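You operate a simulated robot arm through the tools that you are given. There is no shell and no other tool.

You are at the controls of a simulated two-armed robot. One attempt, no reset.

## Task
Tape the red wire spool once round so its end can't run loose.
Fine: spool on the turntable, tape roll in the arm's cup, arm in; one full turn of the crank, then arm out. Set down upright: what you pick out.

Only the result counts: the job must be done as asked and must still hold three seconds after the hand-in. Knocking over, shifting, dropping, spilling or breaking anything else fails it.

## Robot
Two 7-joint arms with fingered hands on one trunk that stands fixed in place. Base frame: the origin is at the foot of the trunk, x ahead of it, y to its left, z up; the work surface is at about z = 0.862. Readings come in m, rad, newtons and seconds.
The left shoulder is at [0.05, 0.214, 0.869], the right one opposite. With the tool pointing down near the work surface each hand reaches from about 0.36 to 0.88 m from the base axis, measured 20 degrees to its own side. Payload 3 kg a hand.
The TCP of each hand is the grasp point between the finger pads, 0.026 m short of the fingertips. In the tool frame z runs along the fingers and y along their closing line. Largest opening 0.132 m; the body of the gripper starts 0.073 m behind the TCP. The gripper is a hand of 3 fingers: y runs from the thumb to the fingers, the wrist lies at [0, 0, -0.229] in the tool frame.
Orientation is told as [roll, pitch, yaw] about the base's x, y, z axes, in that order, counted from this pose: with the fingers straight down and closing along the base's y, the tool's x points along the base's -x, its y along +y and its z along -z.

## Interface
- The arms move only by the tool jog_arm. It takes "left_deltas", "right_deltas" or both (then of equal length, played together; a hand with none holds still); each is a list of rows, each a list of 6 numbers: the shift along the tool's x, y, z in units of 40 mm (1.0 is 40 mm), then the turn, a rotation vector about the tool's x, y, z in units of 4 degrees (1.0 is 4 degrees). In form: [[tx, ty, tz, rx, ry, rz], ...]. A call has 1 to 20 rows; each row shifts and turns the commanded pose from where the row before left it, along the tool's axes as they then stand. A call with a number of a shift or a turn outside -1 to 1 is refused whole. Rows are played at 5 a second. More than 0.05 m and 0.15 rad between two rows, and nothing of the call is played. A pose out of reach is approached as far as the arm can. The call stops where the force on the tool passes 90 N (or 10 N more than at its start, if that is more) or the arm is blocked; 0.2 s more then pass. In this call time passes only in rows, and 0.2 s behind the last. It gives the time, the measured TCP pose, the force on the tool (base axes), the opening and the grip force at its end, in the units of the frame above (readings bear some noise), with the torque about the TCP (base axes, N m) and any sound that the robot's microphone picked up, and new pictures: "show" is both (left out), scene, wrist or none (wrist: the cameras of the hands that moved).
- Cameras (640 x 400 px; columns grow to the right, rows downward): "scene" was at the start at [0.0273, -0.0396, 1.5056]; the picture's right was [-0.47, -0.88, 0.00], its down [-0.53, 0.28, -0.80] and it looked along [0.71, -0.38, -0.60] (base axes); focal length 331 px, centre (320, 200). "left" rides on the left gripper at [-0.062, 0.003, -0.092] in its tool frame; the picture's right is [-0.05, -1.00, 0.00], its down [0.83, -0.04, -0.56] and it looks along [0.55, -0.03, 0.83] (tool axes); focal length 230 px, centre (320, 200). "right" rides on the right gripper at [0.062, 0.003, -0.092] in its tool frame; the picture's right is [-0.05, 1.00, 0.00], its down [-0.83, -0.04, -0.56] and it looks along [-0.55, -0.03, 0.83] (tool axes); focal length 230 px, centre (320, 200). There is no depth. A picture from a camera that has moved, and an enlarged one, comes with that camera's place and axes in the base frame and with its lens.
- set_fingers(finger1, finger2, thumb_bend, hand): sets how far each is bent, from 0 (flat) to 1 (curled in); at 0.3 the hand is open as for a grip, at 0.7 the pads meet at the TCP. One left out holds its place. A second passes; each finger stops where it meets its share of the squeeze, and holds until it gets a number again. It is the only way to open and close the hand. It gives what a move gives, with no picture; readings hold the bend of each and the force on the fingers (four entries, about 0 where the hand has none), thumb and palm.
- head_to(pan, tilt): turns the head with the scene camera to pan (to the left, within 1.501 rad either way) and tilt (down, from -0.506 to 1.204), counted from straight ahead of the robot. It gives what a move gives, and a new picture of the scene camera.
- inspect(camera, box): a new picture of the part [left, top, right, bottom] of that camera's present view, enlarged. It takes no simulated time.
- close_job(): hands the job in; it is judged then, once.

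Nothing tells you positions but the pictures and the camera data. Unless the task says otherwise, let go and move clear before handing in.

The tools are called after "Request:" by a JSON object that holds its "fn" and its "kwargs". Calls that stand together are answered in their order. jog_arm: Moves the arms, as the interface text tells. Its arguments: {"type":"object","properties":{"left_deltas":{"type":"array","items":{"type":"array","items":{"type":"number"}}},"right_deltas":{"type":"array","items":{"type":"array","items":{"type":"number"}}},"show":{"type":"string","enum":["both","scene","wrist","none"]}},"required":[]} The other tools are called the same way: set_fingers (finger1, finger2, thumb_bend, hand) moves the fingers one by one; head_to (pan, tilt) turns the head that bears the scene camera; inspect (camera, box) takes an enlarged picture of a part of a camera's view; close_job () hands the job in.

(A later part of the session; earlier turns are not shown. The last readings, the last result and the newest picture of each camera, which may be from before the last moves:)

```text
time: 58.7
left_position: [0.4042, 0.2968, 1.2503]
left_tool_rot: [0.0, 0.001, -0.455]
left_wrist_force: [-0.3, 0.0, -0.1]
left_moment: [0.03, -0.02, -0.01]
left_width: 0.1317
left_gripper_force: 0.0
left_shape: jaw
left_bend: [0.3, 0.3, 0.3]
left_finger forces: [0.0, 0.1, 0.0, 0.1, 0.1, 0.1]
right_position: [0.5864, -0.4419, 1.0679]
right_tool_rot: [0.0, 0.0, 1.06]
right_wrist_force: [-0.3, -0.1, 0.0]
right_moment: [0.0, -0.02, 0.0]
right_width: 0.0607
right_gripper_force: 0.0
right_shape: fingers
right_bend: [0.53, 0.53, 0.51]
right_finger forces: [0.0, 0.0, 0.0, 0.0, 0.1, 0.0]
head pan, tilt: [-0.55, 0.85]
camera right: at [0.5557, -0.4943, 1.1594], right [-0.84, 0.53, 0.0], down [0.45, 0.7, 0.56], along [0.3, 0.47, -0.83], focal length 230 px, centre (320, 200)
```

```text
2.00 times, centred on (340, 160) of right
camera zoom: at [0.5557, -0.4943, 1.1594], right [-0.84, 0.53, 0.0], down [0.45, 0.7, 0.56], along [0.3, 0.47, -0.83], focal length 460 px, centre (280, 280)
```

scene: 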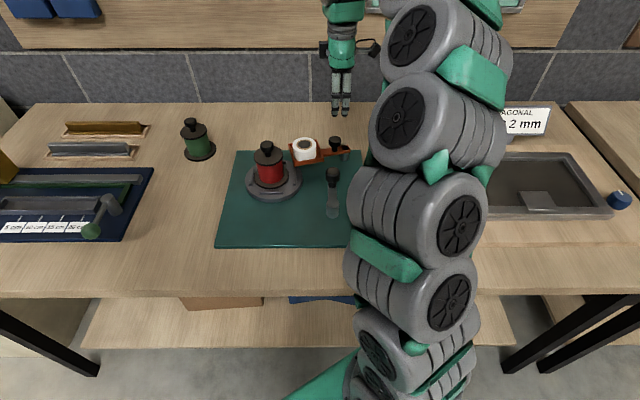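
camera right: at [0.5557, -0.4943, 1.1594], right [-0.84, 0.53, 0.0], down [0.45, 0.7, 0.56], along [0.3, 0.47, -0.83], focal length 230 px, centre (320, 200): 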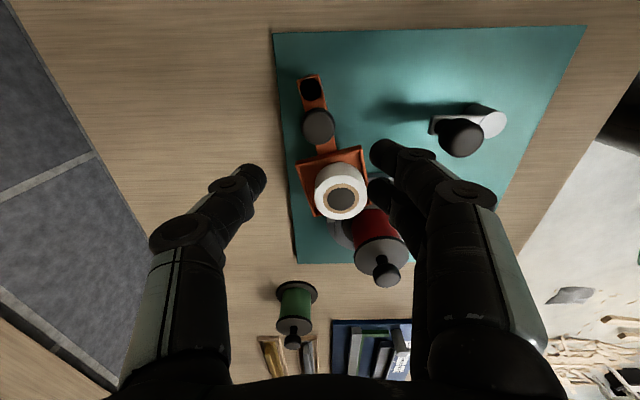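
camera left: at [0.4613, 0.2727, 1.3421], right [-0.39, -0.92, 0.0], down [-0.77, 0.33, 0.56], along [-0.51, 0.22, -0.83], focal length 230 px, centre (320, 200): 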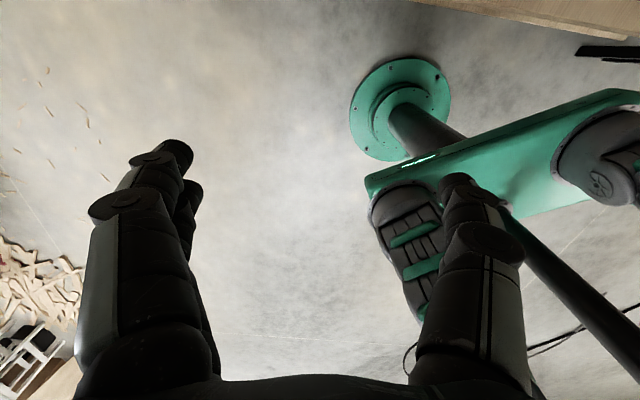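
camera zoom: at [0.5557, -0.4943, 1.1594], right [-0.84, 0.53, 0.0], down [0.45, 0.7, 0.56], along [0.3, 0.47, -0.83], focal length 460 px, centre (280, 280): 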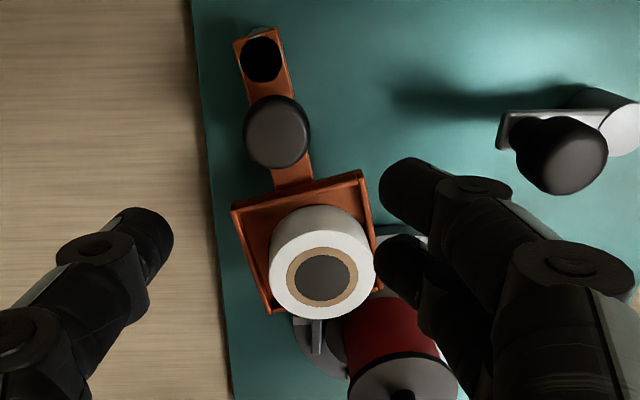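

The arm stands at its "in" stop with the roll in the cup, facing the spool. Now for the crank: I'll turn the wrist back to yaw 0 and move over the crank knob at about (0.482, -0.361).

Request:
{"fn": "jog_arm", "kwargs": {"right_deltas": [[0, 0, 0, 0, 0, 0.95], [0, 0, 0, 0, 0, 0.95], [0, 0, 0, 0, 0, 0.95], [0, 0, 0, 0, 0, 0.95], [0, 0, 0, 0, 0, 0.95], [0, 0, 0, 0, 0, 0.95], [0, 0, 0, 0, 0, 0.95], [0, 0, 0, 0, 0, 0.95], [0, 0, 0, 0, 0, 0.95], [0, 0, 0, 0, 0, 0.95], [0, 0, 0, 0, 0, 0.95], [0, 0, 0, 0, 0, 0.95], [0, 0, 0, 0, 0, 0.95], [0, 0, 0, 0, 0, 0.95], [0, 0, 0, 0, 0, 0.95], [0, 0, 0, 0, 0, 0.94], [0.656, 0.506, 0, 0, 0, 0], [0.656, 0.506, 0, 0, 0, 0], [0.656, 0.506, 0, 0, 0, 0], [0.656, 0.506, 0, 0, 0, 0]], "show": "both"}}

Request:
{"fn": "inspect", "kwargs": {"camera": "right", "box": [220, 20, 420, 220]}}

Request:
{"fn": "inspect", "kwargs": {"camera": "scene", "box": [270, 120, 400, 240]}}

```text
time: 62.9
left_position: [0.4052, 0.2956, 1.2511]
left_tool_rot: [0.001, -0.001, -0.455]
left_wrist_force: [-0.1, 0.1, 0.3]
left_moment: [-0.01, -0.05, -0.01]
left_width: 0.1318
left_gripper_force: 0.0
left_shape: jaw
left_bend: [0.3, 0.3, 0.3]
left_finger forces: [0.0, 0.0, 0.0, 0.0, 0.1, 0.1]
right_position: [0.4842, -0.3604, 1.067]
right_tool_rot: [0.001, -0.002, -0.001]
right_wrist_force: [0.3, 0.0, 0.0]
right_moment: [0.01, -0.02, -0.03]
right_width: 0.0607
right_gripper_force: 0.1
right_shape: fingers
right_bend: [0.53, 0.53, 0.51]
right_finger forces: [0.0, 0.0, 0.1, 0.0, 0.0, 0.0]
head pan, tilt: [-0.55, 0.85]
camera right: at [0.4227, -0.3568, 1.1583], right [0.05, 1.0, 0.0], down [0.83, -0.04, 0.56], along [0.56, -0.03, -0.83], focal length 230 px, centre (320, 200)
```

scene: 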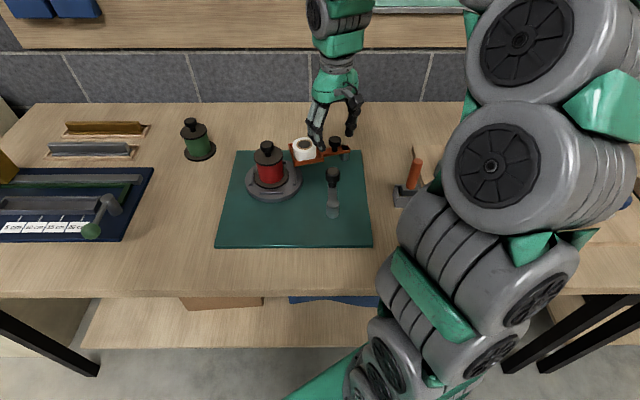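
right: 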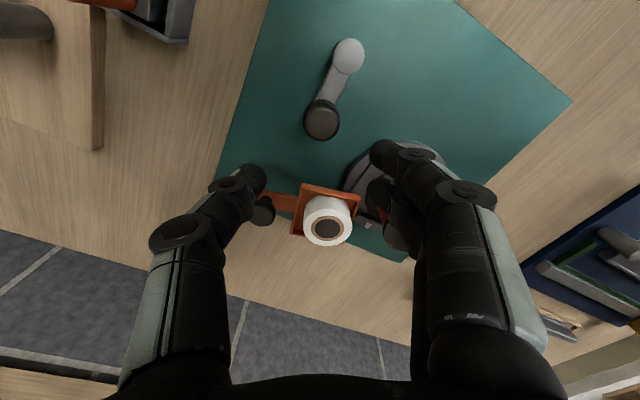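

```text
2.00 times, centred on (320, 120) of right
camera zoom: at [0.4227, -0.3568, 1.1583], right [0.05, 1.0, 0.0], down [0.83, -0.04, 0.56], along [0.56, -0.03, -0.83], focal length 460 px, centre (320, 360)
```

zoom: 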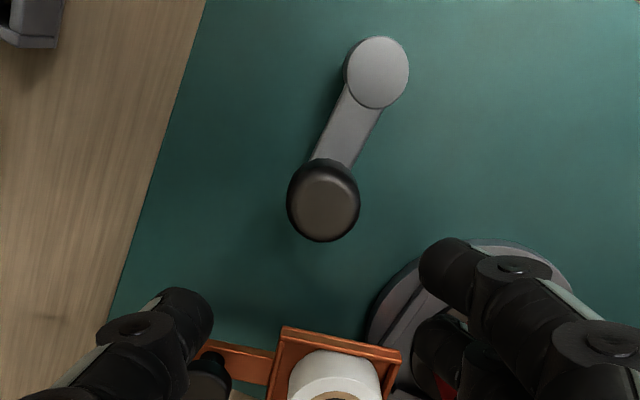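

```text
3.33 times, centred on (335, 180) of scene
camera zoom: at [0.017, -0.0396, 1.4883], right [-0.52, -0.85, 0.0], down [-0.64, 0.39, -0.66], along [0.56, -0.34, -0.75], focal length 1105 px, centre (270, 267)
```

zoom: 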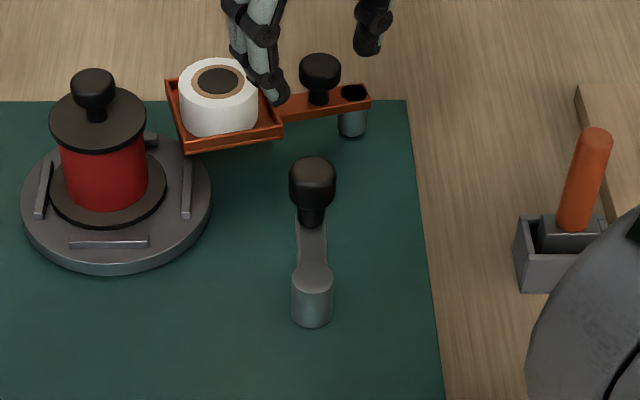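

The crank axis measures (0.431, -0.330) and the knob (0.479, -0.358), giving a crank radius of about 55 mm with the knob top near z 0.945. I'll centre over the knob and descend.

Request:
{"fn": "jog_arm", "kwargs": {"right_deltas": [[0.135, 0.06, 0.4, 0, 0, 0], [0, 0, 0.6, 0, 0, 0], [0, 0, 0.6, 0, 0, 0], [0, 0, 0.6, 0, 0, 0], [0, 0, 0.5, 0, 0, 0], [0, 0, 0.35, 0, 0, 0]], "show": "none"}}

Request:
{"fn": "inspect", "kwargs": {"camera": "right", "box": [220, 60, 420, 260]}}

Request:
{"fn": "inspect", "kwargs": {"camera": "scene", "box": [280, 120, 390, 230]}}

```text
time: 64.3
left_position: [0.4044, 0.2956, 1.2512]
left_tool_rot: [0.001, 0.002, -0.455]
left_wrist_force: [0.1, 0.1, 0.6]
left_moment: [0.01, 0.0, 0.04]
left_width: 0.1318
left_gripper_force: 0.0
left_shape: jaw
left_bend: [0.3, 0.3, 0.3]
left_finger forces: [0.0, 0.0, 0.0, 0.0, 0.1, 0.0]
right_position: [0.4762, -0.3591, 0.9453]
right_tool_rot: [-0.002, -0.001, 0.0]
right_wrist_force: [-0.4, 0.9, -0.2]
right_moment: [0.02, -0.03, 0.02]
right_width: 0.0608
right_gripper_force: 0.1
right_shape: fingers
right_bend: [0.53, 0.53, 0.51]
right_finger forces: [0.0, 0.0, 0.0, 0.0, 0.0, 0.0]
head pan, tilt: [-0.55, 0.85]
```

```text
2.00 times, centred on (320, 160) of right
camera zoom: at [0.4173, -0.3549, 1.0362], right [0.05, 1.0, 0.0], down [0.83, -0.05, 0.56], along [0.56, -0.03, -0.83], focal length 460 px, centre (320, 280)
```

zoom: 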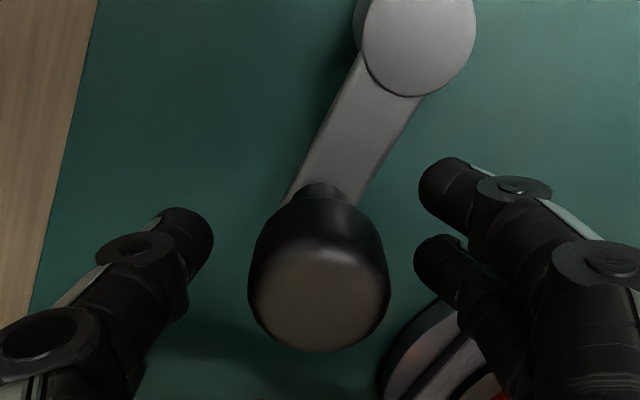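

```text
3.64 times, centred on (335, 175) of scene
camera zoom: at [0.0171, -0.0397, 1.4883], right [-0.52, -0.85, 0.0], down [-0.64, 0.39, -0.66], along [0.56, -0.34, -0.75], focal length 1205 px, centre (266, 291)
```

zoom: 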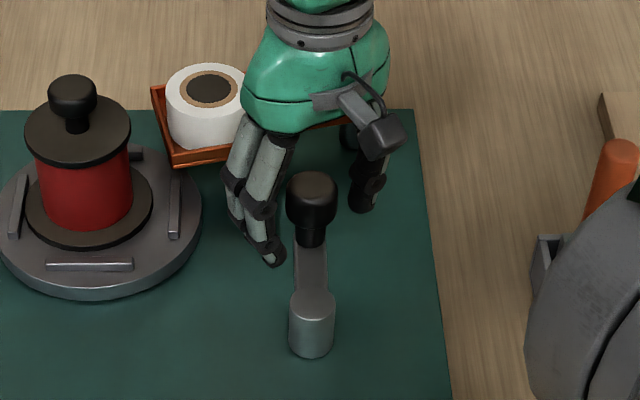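

The fingers straddle the crank knob well. I'll close on it and check the balance.

Request:
{"fn": "set_fingers", "kwargs": {"hand": "right", "finger1": 0.68, "finger2": 0.68, "thumb_bend": 0.68}}

Request:
{"fn": "inspect", "kwargs": {"camera": "right", "box": [220, 60, 420, 260]}}

Request:
{"fn": "inspect", "kwargs": {"camera": "scene", "box": [240, 120, 390, 230]}}

```text
time: 65.3
left_position: [0.4046, 0.2959, 1.2513]
left_tool_rot: [-0.001, 0.0, -0.454]
left_wrist_force: [-0.2, 0.0, -0.7]
left_moment: [0.02, 0.0, 0.0]
left_width: 0.1318
left_gripper_force: 0.0
left_shape: jaw
left_bend: [0.3, 0.3, 0.3]
left_finger forces: [0.1, 0.1, 0.1, 0.0, 0.0, 0.0]
right_position: [0.4775, -0.3592, 0.9463]
right_tool_rot: [0.001, -0.001, -0.001]
right_wrist_force: [-0.1, -1.5, -6.3]
right_moment: [-0.03, -0.01, -0.02]
right_width: 0.0272
right_gripper_force: 8.7
right_shape: fingers
right_bend: [0.64, 0.63, 0.64]
right_finger forces: [3.7, 4.6, 0.1, 0.0, 8.8, 0.1]
head pan, tilt: [-0.55, 0.85]
```

```text
2.00 times, centred on (320, 160) of right
camera zoom: at [0.4173, -0.3551, 1.0363], right [0.05, 1.0, 0.0], down [0.83, -0.05, 0.56], along [0.55, -0.03, -0.83], focal length 460 px, centre (320, 280)
```

zoom: 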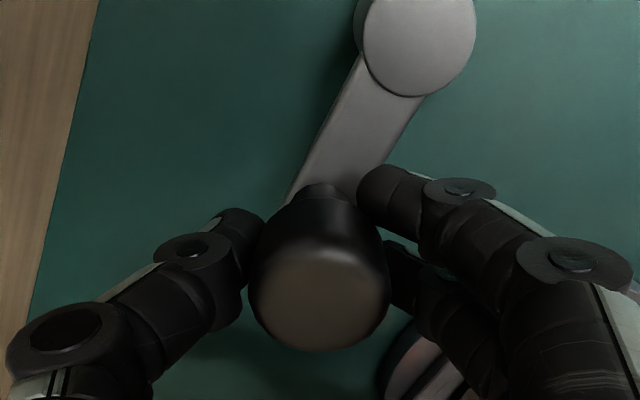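

```text
3.64 times, centred on (315, 175) of scene
camera zoom: at [0.0171, -0.0397, 1.4883], right [-0.52, -0.85, 0.0], down [-0.64, 0.39, -0.66], along [0.56, -0.34, -0.75], focal length 1205 px, centre (338, 291)
```

zoom: 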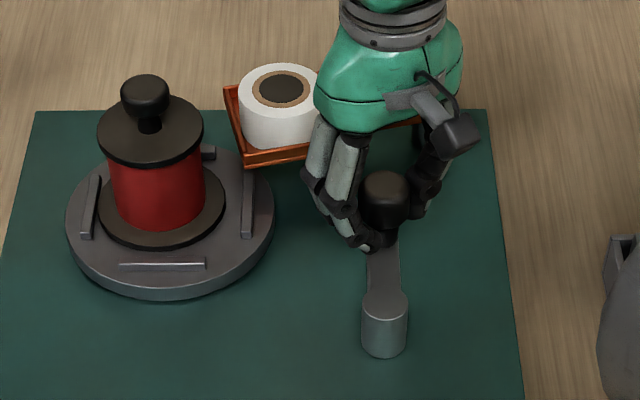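

The crank knob is gripped evenly. I'll begin a clockwise turn along a 55 mm circle, starting with 36° to check the load and that the turntable follows.

Request:
{"fn": "jog_arm", "kwargs": {"right_deltas": [[0.173, -0.2296, 0, 0, 0, 0], [0.217, -0.1887, 0, 0, 0, 0], [0.2515, -0.1393, 0, 0, 0, 0]], "show": "none"}}

Request:
{"fn": "inspect", "kwargs": {"camera": "right", "box": [220, 20, 420, 260]}}

Request:
{"fn": "inspect", "kwargs": {"camera": "scene", "box": [240, 120, 390, 230]}}

```text
time: 66.1
left_position: [0.4037, 0.2956, 1.2514]
left_tool_rot: [0.001, -0.001, -0.457]
left_wrist_force: [-0.3, 0.5, 0.4]
left_moment: [-0.02, 0.01, 0.01]
left_width: 0.1321
left_gripper_force: 0.1
left_shape: jaw
left_bend: [0.3, 0.3, 0.3]
left_finger forces: [0.0, 0.0, 0.0, 0.0, 0.1, 0.0]
right_position: [0.4516, -0.3808, 0.945]
right_tool_rot: [-0.001, 0.001, -0.005]
right_wrist_force: [3.4, -2.0, -6.8]
right_moment: [-0.02, -0.04, 0.03]
right_width: 0.0271
right_gripper_force: 8.5
right_shape: fingers
right_bend: [0.64, 0.63, 0.64]
right_finger forces: [3.2, 4.4, 0.0, 0.0, 9.4, 0.1]
head pan, tilt: [-0.55, 0.85]
```

```text
1.67 times, centred on (320, 140) of right
camera zoom: at [0.3915, -0.3771, 1.0363], right [0.05, 1.0, 0.0], down [0.83, -0.05, 0.56], along [0.55, -0.03, -0.83], focal length 384 px, centre (320, 300)
```

zoom: 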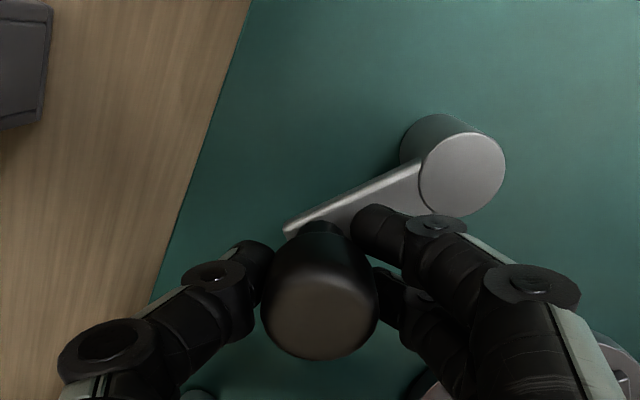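

```text
3.64 times, centred on (315, 175) of scene
camera zoom: at [0.0171, -0.0397, 1.4883], right [-0.52, -0.85, 0.0], down [-0.64, 0.39, -0.66], along [0.56, -0.34, -0.75], focal length 1205 px, centre (338, 291)
```

zoom: 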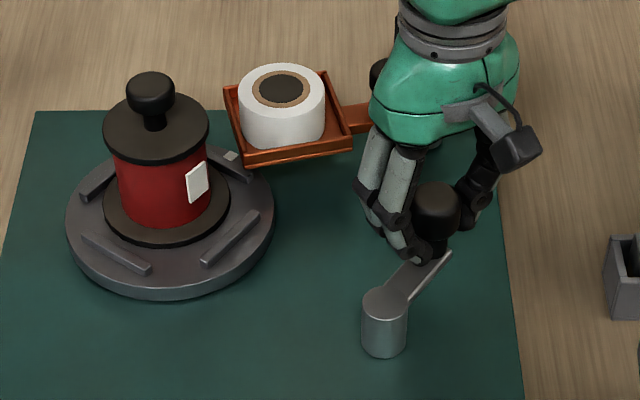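

The turntable follows the crank and a strip of white tape is appearing on the red wire, so the direction and setup are right. I'll continue to 180°.

Request:
{"fn": "jog_arm", "kwargs": {"right_deltas": [[0.2749, -0.084, 0, 0, 0, 0], [0.2864, -0.025, 0, 0, 0, 0], [0.2853, 0.0349, 0, 0, 0, 0], [0.2717, 0.0936, 0, 0, 0, 0], [0.2464, 0.1481, 0, 0, 0, 0], [0.2102, 0.1959, 0, 0, 0, 0]], "show": "none"}}

Request:
{"fn": "inspect", "kwargs": {"camera": "right", "box": [220, 20, 420, 260]}}

Request:
{"fn": "inspect", "kwargs": {"camera": "scene", "box": [240, 120, 420, 250]}}

```text
time: 67.5
left_position: [0.4054, 0.2968, 1.2503]
left_tool_rot: [0.001, 0.002, -0.456]
left_wrist_force: [0.1, 0.0, 0.6]
left_moment: [0.01, 0.01, 0.02]
left_width: 0.1319
left_gripper_force: 0.0
left_shape: jaw
left_bend: [0.3, 0.3, 0.3]
left_finger forces: [0.0, 0.0, 0.0, 0.1, 0.0, 0.0]
right_position: [0.3887, -0.3663, 0.9461]
right_tool_rot: [0.0, 0.0, -0.004]
right_wrist_force: [1.8, 0.4, -9.0]
right_moment: [-0.01, -0.03, -0.01]
right_width: 0.0273
right_gripper_force: 8.6
right_shape: fingers
right_bend: [0.64, 0.63, 0.64]
right_finger forces: [4.0, 5.2, 0.0, 0.0, 8.1, 0.1]
head pan, tilt: [-0.55, 0.85]
```

```text
1.67 times, centred on (320, 140) of right
camera zoom: at [0.3278, -0.3619, 1.0363], right [0.05, 1.0, 0.0], down [0.83, -0.05, 0.56], along [0.55, -0.03, -0.83], focal length 384 px, centre (320, 300)
```

zoom: 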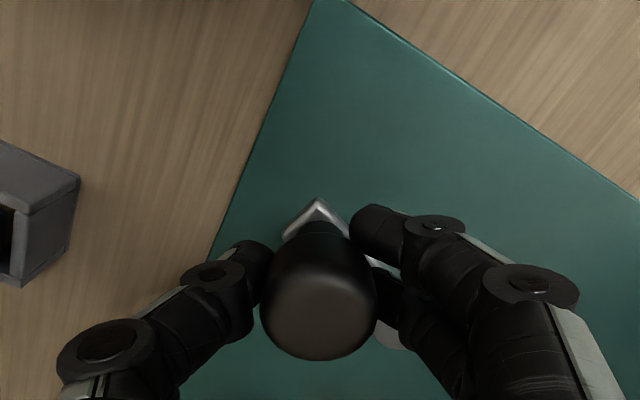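

```text
3.08 times, centred on (330, 185) of scene
camera zoom: at [0.0171, -0.0397, 1.4883], right [-0.52, -0.85, 0.0], down [-0.64, 0.39, -0.66], along [0.56, -0.34, -0.75], focal length 1020 px, centre (289, 246)
```

zoom: 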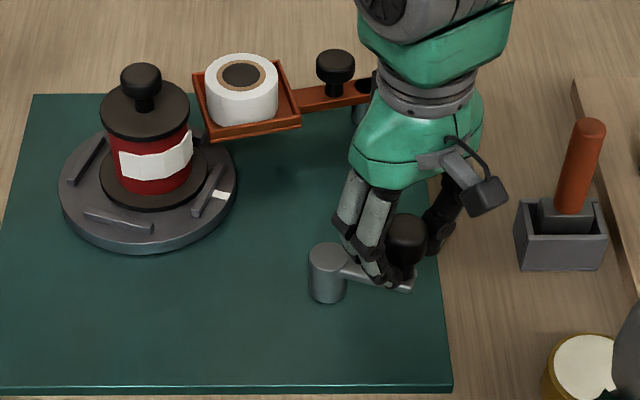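

The tape is a third of the way round and forces are low. I'll continue through the back half of the circle.

Request:
{"fn": "jog_arm", "kwargs": {"right_deltas": [[0.1649, 0.2355, 0, 0, 0, 0], [0.1123, 0.2646, 0, 0, 0, 0], [0.0549, 0.2822, 0, 0, 0, 0], [-0.0051, 0.2875, 0, 0, 0, 0], [-0.0646, 0.2801, 0, 0, 0, 0], [-0.1214, 0.2604, 0, 0, 0, 0], [-0.173, 0.2296, 0, 0, 0, 0], [-0.217, 0.1887, 0, 0, 0, 0]], "show": "none"}}

Request:
{"fn": "inspect", "kwargs": {"camera": "right", "box": [220, 20, 420, 260]}}

Request:
{"fn": "inspect", "kwargs": {"camera": "scene", "box": [240, 120, 420, 250]}}

```text
time: 69.3
left_position: [0.4051, 0.2967, 1.2515]
left_tool_rot: [-0.001, 0.001, -0.456]
left_wrist_force: [0.4, -0.2, -0.6]
left_moment: [0.0, 0.02, -0.01]
left_width: 0.1317
left_gripper_force: 0.0
left_shape: jaw
left_bend: [0.3, 0.3, 0.3]
left_finger forces: [0.1, 0.0, 0.1, 0.0, 0.0, 0.0]
right_position: [0.3994, -0.2856, 0.9462]
right_tool_rot: [0.0, -0.003, -0.004]
right_wrist_force: [-1.3, 0.3, -14.8]
right_moment: [0.03, 0.05, -0.02]
right_width: 0.0278
right_gripper_force: 9.5
right_shape: fingers
right_bend: [0.63, 0.63, 0.64]
right_finger forces: [4.8, 5.7, 0.0, 0.0, 8.4, 0.0]
head pan, tilt: [-0.55, 0.85]
```

```text
1.67 times, centred on (320, 140) of right
camera zoom: at [0.3391, -0.2812, 1.0372], right [0.05, 1.0, 0.0], down [0.83, -0.05, 0.56], along [0.56, -0.03, -0.83], focal length 384 px, centre (320, 300)
```

zoom: 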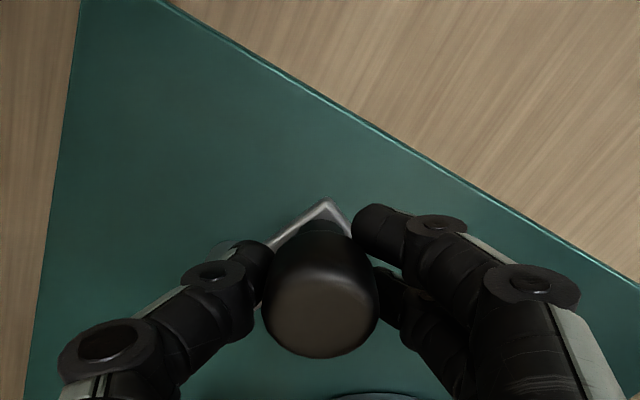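

```text
3.08 times, centred on (330, 185) of scene
camera zoom: at [0.0172, -0.0397, 1.4883], right [-0.52, -0.85, 0.0], down [-0.64, 0.39, -0.66], along [0.56, -0.34, -0.75], focal length 1020 px, centre (289, 246)
```

zoom: 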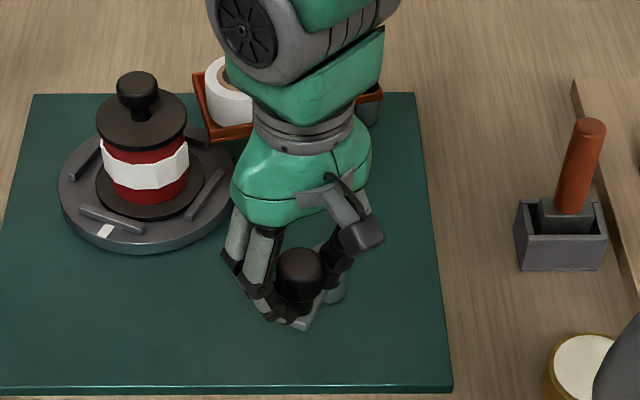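

About 204° done, with the tape moving round. I'll ease down 1 mm to relieve a slight upward pull and continue to roughly 290°.

Request:
{"fn": "jog_arm", "kwargs": {"right_deltas": [[-0.2515, 0.1393, 0.025, 0, 0, 0], [-0.2749, 0.084, 0, 0, 0, 0], [-0.2864, 0.025, 0, 0, 0, 0], [-0.2853, -0.0349, 0, 0, 0, 0], [-0.2717, -0.0936, 0, 0, 0, 0], [-0.2464, -0.1481, 0, 0, 0, 0], [-0.2102, -0.1959, 0, 0, 0, 0]], "show": "none"}}

Request:
{"fn": "inspect", "kwargs": {"camera": "right", "box": [220, 20, 420, 260]}}

Request:
{"fn": "inspect", "kwargs": {"camera": "scene", "box": [240, 120, 420, 250]}}

```text
time: 70.9
left_position: [0.4044, 0.2974, 1.2507]
left_tool_rot: [0.001, 0.001, -0.455]
left_wrist_force: [0.0, 0.3, 0.3]
left_moment: [-0.03, -0.01, -0.04]
left_width: 0.1319
left_gripper_force: 0.1
left_shape: jaw
left_bend: [0.3, 0.3, 0.3]
left_finger forces: [0.0, 0.0, 0.1, 0.0, 0.0, 0.1]
right_position: [0.4729, -0.2944, 0.9433]
right_tool_rot: [0.001, 0.0, -0.003]
right_wrist_force: [-4.2, -4.2, -4.5]
right_moment: [-0.1, 0.07, 0.01]
right_width: 0.0268
right_gripper_force: 8.5
right_shape: fingers
right_bend: [0.64, 0.63, 0.65]
right_finger forces: [3.9, 3.6, 0.1, 0.0, 9.0, 0.0]
head pan, tilt: [-0.55, 0.85]
```

```text
1.67 times, centred on (320, 140) of right
camera zoom: at [0.4123, -0.291, 1.0355], right [0.06, 1.0, 0.0], down [0.83, -0.05, 0.56], along [0.56, -0.03, -0.83], focal length 384 px, centre (320, 300)
```

zoom: 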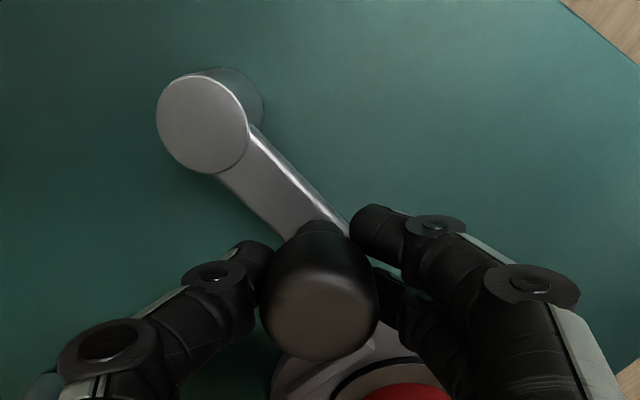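

```text
3.08 times, centred on (330, 185) of scene
camera zoom: at [0.017, -0.0397, 1.4883], right [-0.52, -0.85, 0.0], down [-0.64, 0.39, -0.66], along [0.56, -0.34, -0.75], focal length 1020 px, centre (289, 246)
```

zoom: 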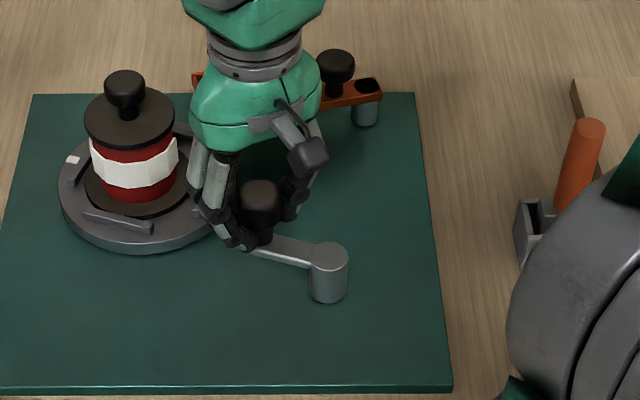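

At 288° everything is still smooth. I'll complete the turn to 360°.

Request:
{"fn": "jog_arm", "kwargs": {"right_deltas": [[-0.1649, -0.2355, 0, 0, 0, 0], [-0.1123, -0.2646, 0, 0, 0, 0], [-0.0549, -0.2822, 0, 0, 0, 0], [0.0051, -0.2875, 0, 0, 0, 0], [0.0646, -0.2801, 0, 0, 0, 0], [0.1214, -0.2604, 0, 0, 0, 0]], "show": "none"}}

Request:
{"fn": "inspect", "kwargs": {"camera": "right", "box": [220, 60, 420, 260]}}

Request:
{"fn": "inspect", "kwargs": {"camera": "scene", "box": [240, 120, 390, 230]}}

```text
time: 72.3
left_position: [0.4051, 0.2965, 1.2498]
left_tool_rot: [-0.001, -0.001, -0.455]
left_wrist_force: [-0.2, 0.2, -0.1]
left_moment: [0.0, 0.0, -0.03]
left_width: 0.1321
left_gripper_force: 0.0
left_shape: jaw
left_bend: [0.3, 0.3, 0.3]
left_finger forces: [0.1, 0.1, 0.0, 0.0, 0.0, 0.0]
right_position: [0.4782, -0.3576, 0.9445]
right_tool_rot: [-0.002, 0.0, -0.005]
right_wrist_force: [2.1, -0.7, -4.9]
right_moment: [-0.05, -0.04, 0.01]
right_width: 0.0265
right_gripper_force: 8.0
right_shape: fingers
right_bend: [0.63, 0.63, 0.65]
right_finger forces: [3.3, 4.6, 0.0, 0.0, 8.0, 0.0]
head pan, tilt: [-0.55, 0.85]
```

```text
2.00 times, centred on (320, 160) of right
camera zoom: at [0.4176, -0.355, 1.0356], right [0.05, 1.0, 0.0], down [0.83, -0.05, 0.56], along [0.55, -0.03, -0.83], focal length 460 px, centre (320, 280)
```

zoom: 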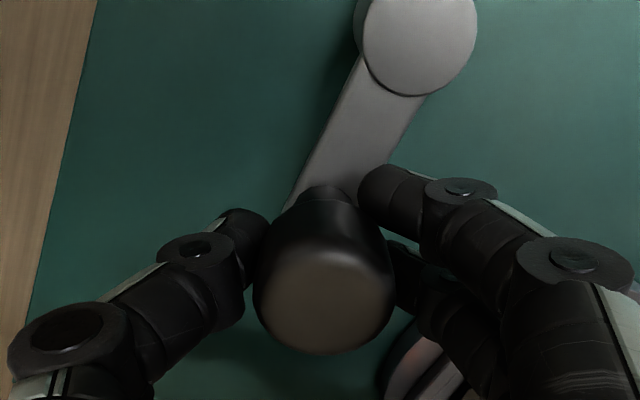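

```text
3.64 times, centred on (315, 175) of scene
camera zoom: at [0.0172, -0.0397, 1.4883], right [-0.52, -0.85, 0.0], down [-0.64, 0.39, -0.66], along [0.56, -0.34, -0.75], focal length 1205 px, centre (338, 291)
```

zoom: 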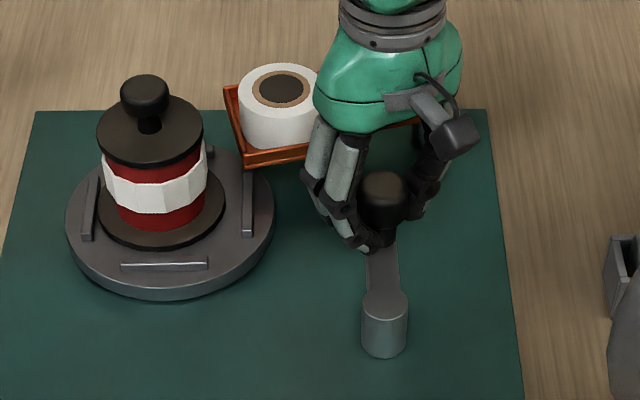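

The tape now goes all the way round and the crank is back within a degree or two of its start. I'll add about 5° to be sure the full turn is complete, then compare.

Request:
{"fn": "jog_arm", "kwargs": {"right_deltas": [[0.033, -0.05, 0, 0, 0, 0], [0.033, -0.05, 0, 0, 0, 0]], "show": "none"}}

Request:
{"fn": "inspect", "kwargs": {"camera": "scene", "box": [240, 120, 390, 230]}}

Request:
{"fn": "inspect", "kwargs": {"camera": "scene", "box": [250, 130, 310, 210]}}

```text
time: 72.9
left_position: [0.4041, 0.2963, 1.2511]
left_tool_rot: [-0.001, -0.001, -0.456]
left_wrist_force: [0.2, 0.1, -0.4]
left_moment: [0.0, 0.0, 0.0]
left_width: 0.1319
left_gripper_force: 0.0
left_shape: jaw
left_bend: [0.3, 0.3, 0.3]
left_finger forces: [0.0, 0.0, 0.0, 0.0, 0.1, 0.0]
right_position: [0.4752, -0.3609, 0.944]
right_tool_rot: [-0.001, 0.002, -0.001]
right_wrist_force: [5.9, -1.1, -4.2]
right_moment: [-0.01, -0.09, -0.05]
right_width: 0.0265
right_gripper_force: 8.2
right_shape: fingers
right_bend: [0.64, 0.63, 0.65]
right_finger forces: [2.6, 4.7, 0.1, 0.0, 8.4, 0.0]
head pan, tilt: [-0.55, 0.85]
```

```text
3.64 times, centred on (315, 175) of scene
camera zoom: at [0.0172, -0.0397, 1.4883], right [-0.52, -0.85, 0.0], down [-0.64, 0.39, -0.66], along [0.56, -0.34, -0.75], focal length 1205 px, centre (338, 291)
```

zoom: 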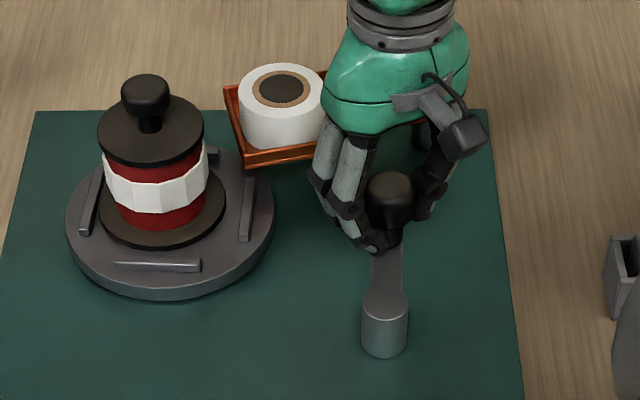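

```text
5.00 times, centred on (280, 170) of scene
camera zoom: at [0.0172, -0.0397, 1.4883], right [-0.52, -0.85, 0.0], down [-0.64, 0.39, -0.66], along [0.56, -0.34, -0.75], focal length 1657 px, centre (520, 350)
```

zoom: 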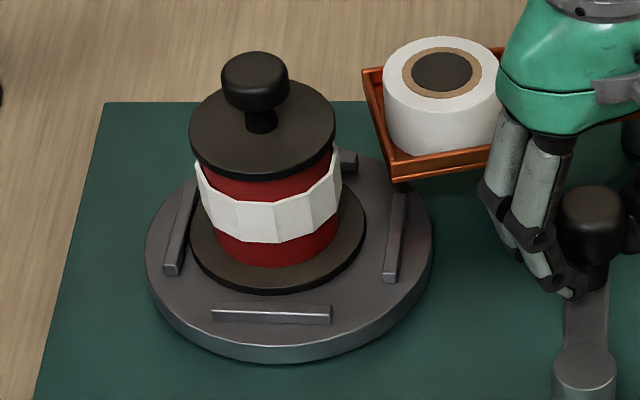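

The spool now carries a complete white band of tape. I'll release the crank, rise straight up and go back over the arm's knob.

Request:
{"fn": "set_fingers", "kwargs": {"hand": "right", "finger1": 0.53, "finger2": 0.53, "thumb_bend": 0.52}}

Request:
{"fn": "jog_arm", "kwargs": {"right_deltas": [[0, 0, -0.4, 0, 0, 0], [0, 0, -0.8, 0, 0, 0], [0, 0, -0.95, 0, 0, 0], [0, 0, -0.95, 0, 0, 0], [-0.71, -0.506, 0, 0, 0, 0], [-0.71, -0.506, 0, 0, 0, 0], [-0.71, -0.506, 0, 0, 0, 0], [-0.71, -0.506, 0, 0, 0, 0]], "show": "both"}}

Request:
{"fn": "jog_arm", "kwargs": {"right_deltas": [[0, 0, 0, 0, 0, -0.95], [0, 0, 0, 0, 0, -0.95], [0, 0, 0, 0, 0, -0.95], [0, 0, 0, 0, 0, -0.95], [0, 0, 0, 0, 0, -0.95], [0, 0, 0, 0, 0, -0.95], [0, 0, 0, 0, 0, -0.95], [0, 0, 0, 0, 0, -0.95], [0, 0, 0, 0, 0, -0.95], [0, 0, 0, 0, 0, -0.95], [0, 0, 0, 0, 0, -0.95], [0, 0, 0, 0, 0, -0.95], [0, 0, 0, 0, 0, -0.95], [0, 0, 0, 0, 0, -0.95], [0, 0, 0, 0, 0, -0.95], [0, 0, 0, 0, 0, -0.95]], "show": "both"}}

Request:
{"fn": "inspect", "kwargs": {"camera": "right", "box": [220, 60, 420, 260]}}

Request:
{"fn": "inspect", "kwargs": {"camera": "scene", "box": [230, 90, 390, 230]}}

```text
time: 73.9
left_position: [0.4037, 0.2961, 1.2514]
left_tool_rot: [0.0, 0.001, -0.455]
left_wrist_force: [0.3, -0.1, 0.4]
left_moment: [0.0, 0.0, -0.01]
left_width: 0.1319
left_gripper_force: 0.1
left_shape: jaw
left_bend: [0.3, 0.3, 0.3]
left_finger forces: [0.0, 0.0, 0.1, 0.0, 0.0, 0.1]
right_position: [0.475, -0.3617, 0.9443]
right_tool_rot: [0.0, -0.002, 0.0]
right_wrist_force: [-0.7, -0.5, 0.2]
right_moment: [-0.01, 0.02, 0.02]
right_width: 0.0587
right_gripper_force: 0.1
right_shape: fingers
right_bend: [0.53, 0.53, 0.52]
right_finger forces: [0.1, 0.1, 0.0, 0.0, 0.0, 0.2]
head pan, tilt: [-0.55, 0.85]
```

```text
time: 75.7
left_position: [0.404, 0.297, 1.2511]
left_tool_rot: [-0.001, -0.001, -0.455]
left_wrist_force: [-0.2, 0.3, -1.3]
left_moment: [-0.03, 0.0, 0.03]
left_width: 0.132
left_gripper_force: 0.0
left_shape: jaw
left_bend: [0.3, 0.3, 0.3]
left_finger forces: [0.0, 0.0, 0.1, 0.1, 0.0, 0.0]
right_position: [0.5871, -0.4428, 1.0665]
right_tool_rot: [-0.001, 0.002, -0.001]
right_wrist_force: [-0.1, 0.2, 0.4]
right_moment: [-0.01, 0.05, 0.0]
right_width: 0.0592
right_gripper_force: 0.1
right_shape: fingers
right_bend: [0.53, 0.53, 0.52]
right_finger forces: [0.0, 0.0, 0.0, 0.0, 0.1, 0.1]
head pan, tilt: [-0.55, 0.85]
camera right: at [0.5283, -0.4394, 1.159], right [0.05, 1.0, 0.0], down [0.83, -0.05, 0.55], along [0.55, -0.03, -0.83], focal length 230 px, centre (320, 200)
```

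scene: 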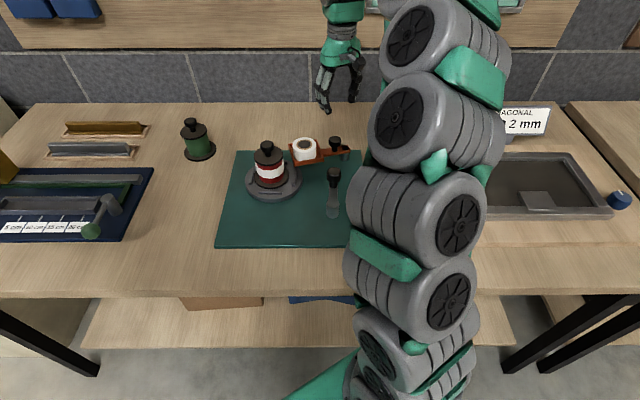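
right: 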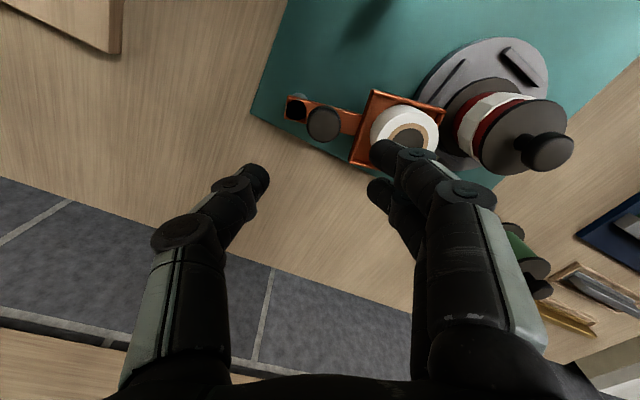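

```text
time: 79.1
left_position: [0.4041, 0.2957, 1.2511]
left_tool_rot: [0.0, -0.001, -0.455]
left_wrist_force: [0.3, -0.5, 0.1]
left_moment: [-0.01, -0.01, -0.01]
left_width: 0.1322
left_gripper_force: 0.1
left_shape: jaw
left_bend: [0.3, 0.3, 0.3]
left_finger forces: [0.0, 0.0, 0.0, 0.0, 0.1, 0.0]
right_position: [0.588, -0.4445, 1.069]
right_tool_rot: [0.001, -0.001, 1.06]
right_wrist_force: [0.4, -0.4, -0.4]
right_moment: [0.0, 0.0, -0.04]
right_width: 0.059
right_gripper_force: 0.1
right_shape: fingers
right_bend: [0.53, 0.53, 0.52]
right_finger forces: [0.0, 0.0, 0.0, 0.0, 0.0, 0.0]
head pan, tilt: [-0.55, 0.85]
camera right: at [0.5566, -0.4952, 1.1591], right [-0.85, 0.53, 0.0], down [0.44, 0.7, 0.56], along [0.3, 0.47, -0.83], focal length 230 px, centre (320, 200)
```

scene: 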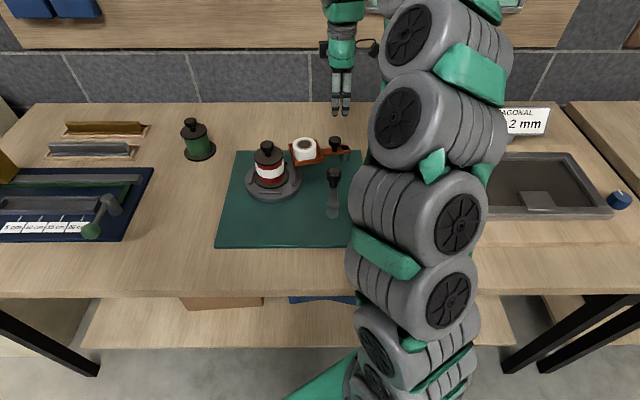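
right: 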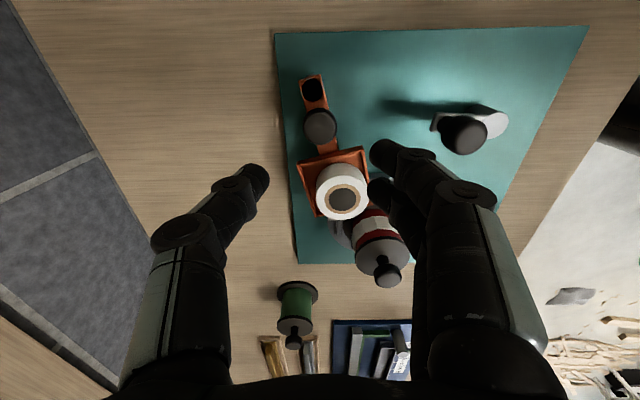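

```text
2.00 times, centred on (320, 160) of right
camera zoom: at [0.5566, -0.4952, 1.1591], right [-0.85, 0.53, 0.0], down [0.44, 0.7, 0.56], along [0.3, 0.47, -0.83], focal length 460 px, centre (320, 280)
```

zoom: 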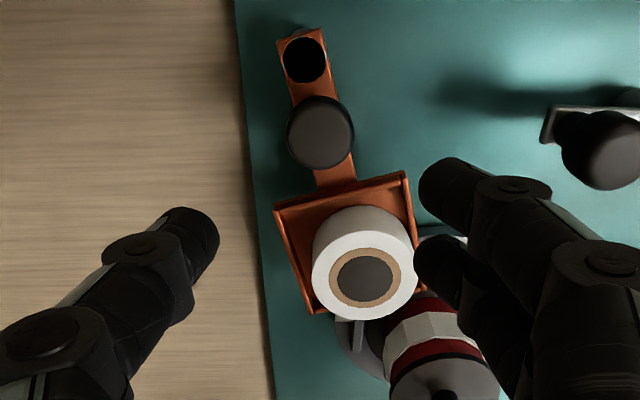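

```text
2.86 times, centred on (310, 160) of scene
camera zoom: at [0.0171, -0.0397, 1.4883], right [-0.52, -0.85, 0.0], down [-0.64, 0.39, -0.66], along [0.56, -0.34, -0.75], focal length 947 px, centre (349, 314)
```

zoom: 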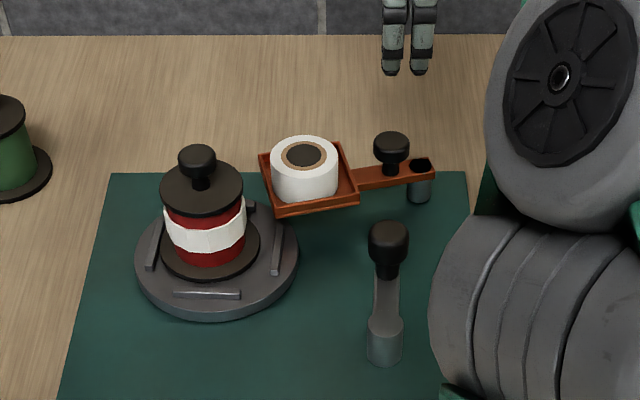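

The hand is over the arm knob again at yaw 60°, and spool, roll and arm are unchanged. I'll descend and grip.

Request:
{"fn": "jog_arm", "kwargs": {"right_deltas": [[-0.05, 0, 0.5, 0, 0, 0], [0, 0, 0.7, 0, 0, 0], [0, 0, 0.7, 0, 0, 0], [0, 0, 0.6, 0, 0, 0], [0, 0, 0.6, 0, 0, 0]], "show": "none"}}

Request:
{"fn": "inspect", "kwargs": {"camera": "right", "box": [220, 60, 420, 260]}}

Request:
{"fn": "set_fingers", "kwargs": {"hand": "right", "finger1": 0.69, "finger2": 0.69, "thumb_bend": 0.69}}

Request:
{"fn": "inspect", "kwargs": {"camera": "right", "box": [220, 60, 420, 260]}}

```text
time: 80.3
left_position: [0.4043, 0.2973, 1.2511]
left_tool_rot: [0.0, 0.001, -0.455]
left_wrist_force: [-0.5, -0.3, 1.0]
left_moment: [-0.01, 0.0, 0.0]
left_width: 0.1319
left_gripper_force: 0.1
left_shape: jaw
left_bend: [0.3, 0.3, 0.3]
left_finger forces: [0.1, 0.1, 0.0, 0.0, 0.0, 0.0]
right_position: [0.5888, -0.4418, 0.9438]
right_tool_rot: [0.002, 0.0, 1.058]
right_wrist_force: [0.1, 0.0, 1.0]
right_moment: [0.02, 0.03, -0.04]
right_width: 0.0591
right_gripper_force: 0.1
right_shape: fingers
right_bend: [0.53, 0.53, 0.52]
right_finger forces: [0.0, 0.0, 0.1, 0.0, 0.0, 0.1]
head pan, tilt: [-0.55, 0.85]
```

```text
2.00 times, centred on (320, 160) of right
camera zoom: at [0.5573, -0.4942, 1.0357], right [-0.85, 0.53, 0.0], down [0.45, 0.7, 0.56], along [0.3, 0.47, -0.83], focal length 460 px, centre (320, 280)
```

zoom: 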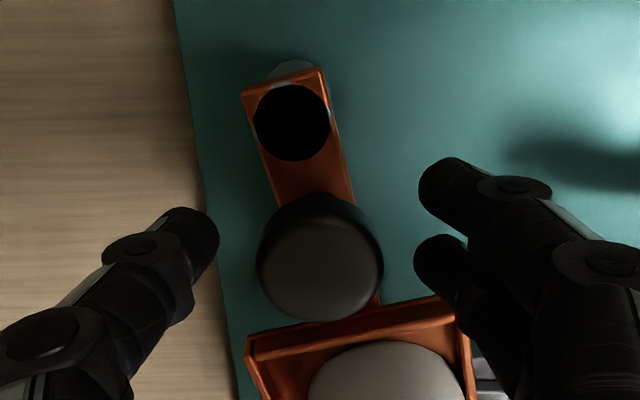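

```text
time: 81.3
left_position: [0.4046, 0.2965, 1.2521]
left_tool_rot: [0.001, 0.001, -0.455]
left_wrist_force: [0.6, 0.3, -0.3]
left_moment: [0.02, 0.03, -0.02]
left_width: 0.1318
left_gripper_force: 0.1
left_shape: jaw
left_bend: [0.3, 0.3, 0.3]
left_finger forces: [0.0, 0.0, 0.1, 0.0, 0.0, 0.0]
right_position: [0.5879, -0.4434, 0.9447]
right_tool_rot: [0.0, 0.0, 1.06]
right_wrist_force: [-0.4, -1.5, -5.9]
right_moment: [-0.05, 0.03, 0.01]
right_width: 0.0265
right_gripper_force: 8.9
right_shape: fingers
right_bend: [0.64, 0.62, 0.64]
right_finger forces: [3.6, 5.7, 0.1, 0.0, 9.1, 0.0]
head pan, tilt: [-0.55, 0.85]
```

```text
2.00 times, centred on (320, 160) of right
camera zoom: at [0.5575, -0.4944, 1.036], right [-0.85, 0.53, 0.0], down [0.45, 0.7, 0.56], along [0.3, 0.47, -0.83], focal length 460 px, centre (320, 280)
```

zoom: 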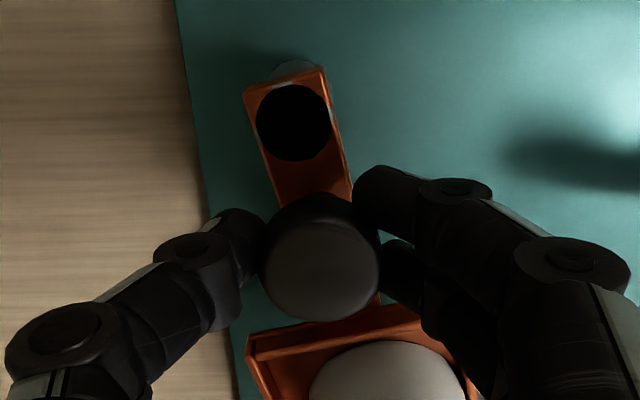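

Gripped evenly again. I'll swing the arm back out along the same arc, turning the hand with it, 32° first.

Request:
{"fn": "jog_arm", "kwargs": {"right_deltas": [[-0.008, -0.0492, 0, 0, 0, 1], [-0.008, -0.0492, 0, 0, 0, 1], [-0.008, -0.0492, 0, 0, 0, 1], [-0.008, -0.0492, 0, 0, 0, 1], [-0.008, -0.0492, 0, 0, 0, 1], [-0.008, -0.0492, 0, 0, 0, 1], [-0.008, -0.0492, 0, 0, 0, 1], [-0.008, -0.0492, 0, 0, 0, 1]], "show": "none"}}

Request:
{"fn": "inspect", "kwargs": {"camera": "right", "box": [220, 60, 420, 260]}}

Request:
{"fn": "inspect", "kwargs": {"camera": "scene", "box": [230, 90, 390, 230]}}

```text
time: 83.1
left_position: [0.4043, 0.2963, 1.2505]
left_tool_rot: [-0.002, 0.0, -0.456]
left_wrist_force: [-0.6, 0.7, 0.0]
left_moment: [0.01, 0.0, -0.02]
left_width: 0.1319
left_gripper_force: 0.1
left_shape: jaw
left_bend: [0.3, 0.3, 0.3]
left_finger forces: [0.1, 0.0, 0.1, 0.1, 0.0, 0.0]
right_position: [0.6027, -0.4504, 0.9451]
right_tool_rot: [0.001, 0.0, 0.498]
right_wrist_force: [-7.5, 0.2, 0.5]
right_moment: [0.04, 0.18, -0.02]
right_width: 0.0262
right_gripper_force: 10.8
right_shape: fingers
right_bend: [0.64, 0.62, 0.65]
right_finger forces: [5.8, 6.6, 0.0, 0.0, 9.2, 0.1]
head pan, tilt: [-0.55, 0.85]
```

```text
2.00 times, centred on (320, 160) of right
camera zoom: at [0.548, -0.477, 1.0354], right [-0.43, 0.9, 0.0], down [0.75, 0.36, 0.56], along [0.5, 0.24, -0.83], focal length 460 px, centre (320, 280)
```

zoom: 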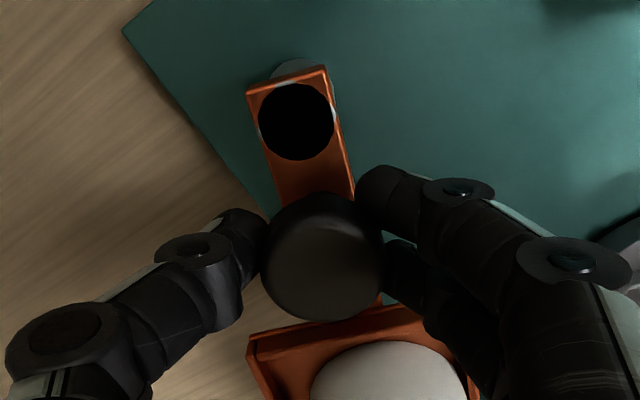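

```text
2.86 times, centred on (310, 160) of scene
camera zoom: at [0.0169, -0.0397, 1.4883], right [-0.52, -0.85, 0.0], down [-0.64, 0.39, -0.66], along [0.56, -0.34, -0.75], focal length 947 px, centre (349, 314)
```

zoom: 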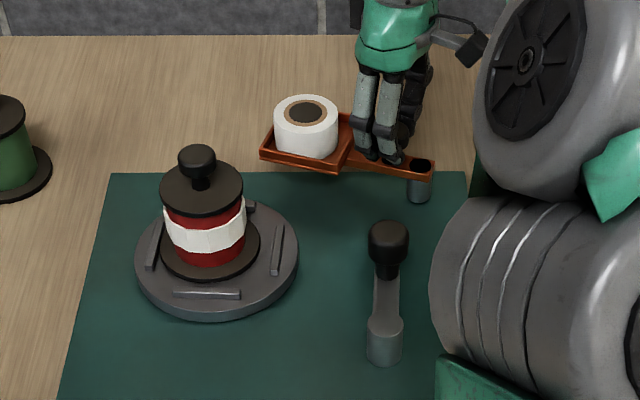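

The arm swings out smoothly with the roll staying in the cup. I'll continue the remaining 32°.

Request:
{"fn": "jog_arm", "kwargs": {"right_deltas": [[-0.004, -0.0492, 0, 0, 0, 1], [-0.004, -0.0492, 0, 0, 0, 1], [-0.004, -0.0492, 0, 0, 0, 1], [-0.006, -0.0492, 0, 0, 0, 1], [-0.006, -0.0492, 0, 0, 0, 1], [-0.008, -0.0492, 0, 0, 0, 1], [-0.008, -0.0492, 0, 0, 0, 1], [-0.008, -0.0492, 0, 0, 0, 1]], "show": "none"}}

Request:
{"fn": "inspect", "kwargs": {"camera": "right", "box": [220, 60, 420, 260]}}

Request:
{"fn": "inspect", "kwargs": {"camera": "scene", "box": [230, 90, 390, 230]}}

```text
time: 84.9
left_position: [0.404, 0.2966, 1.2512]
left_tool_rot: [-0.001, 0.0, -0.456]
left_wrist_force: [-0.2, -0.3, -0.9]
left_moment: [0.01, -0.01, -0.02]
left_width: 0.1321
left_gripper_force: 0.0
left_shape: jaw
left_bend: [0.3, 0.3, 0.3]
left_finger forces: [0.1, 0.1, 0.1, 0.0, 0.0, 0.1]
right_position: [0.6078, -0.4655, 0.9439]
right_tool_rot: [0.0, 0.001, -0.059]
right_wrist_force: [-5.0, 6.5, 1.0]
right_moment: [0.23, 0.09, 0.02]
right_width: 0.0263
right_gripper_force: 10.5
right_shape: fingers
right_bend: [0.64, 0.62, 0.65]
right_finger forces: [6.7, 7.7, 0.0, 0.0, 7.4, 0.1]
head pan, tilt: [-0.55, 0.85]
```

```text
2.00 times, centred on (320, 160) of right
camera zoom: at [0.5482, -0.4581, 1.0354], right [0.11, 0.99, 0.0], down [0.83, -0.09, 0.55], along [0.55, -0.06, -0.83], focal length 460 px, centre (320, 280)
```

zoom: 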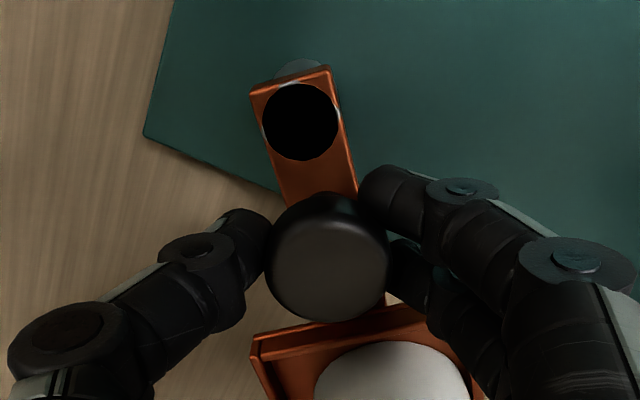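

```text
2.86 times, centred on (310, 160) of scene
camera zoom: at [0.017, -0.0395, 1.4883], right [-0.52, -0.85, 0.0], down [-0.64, 0.39, -0.66], along [0.56, -0.34, -0.75], focal length 947 px, centre (349, 314)
```

zoom: 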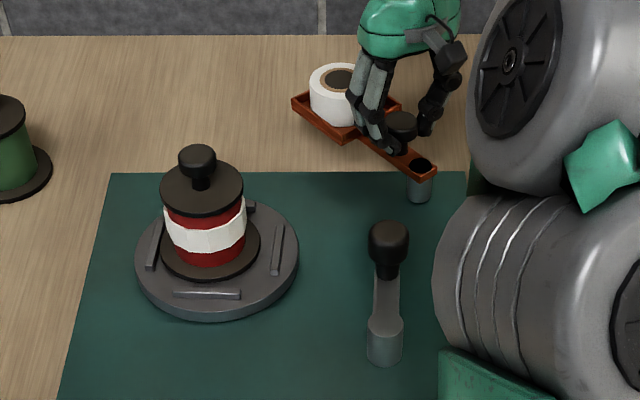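

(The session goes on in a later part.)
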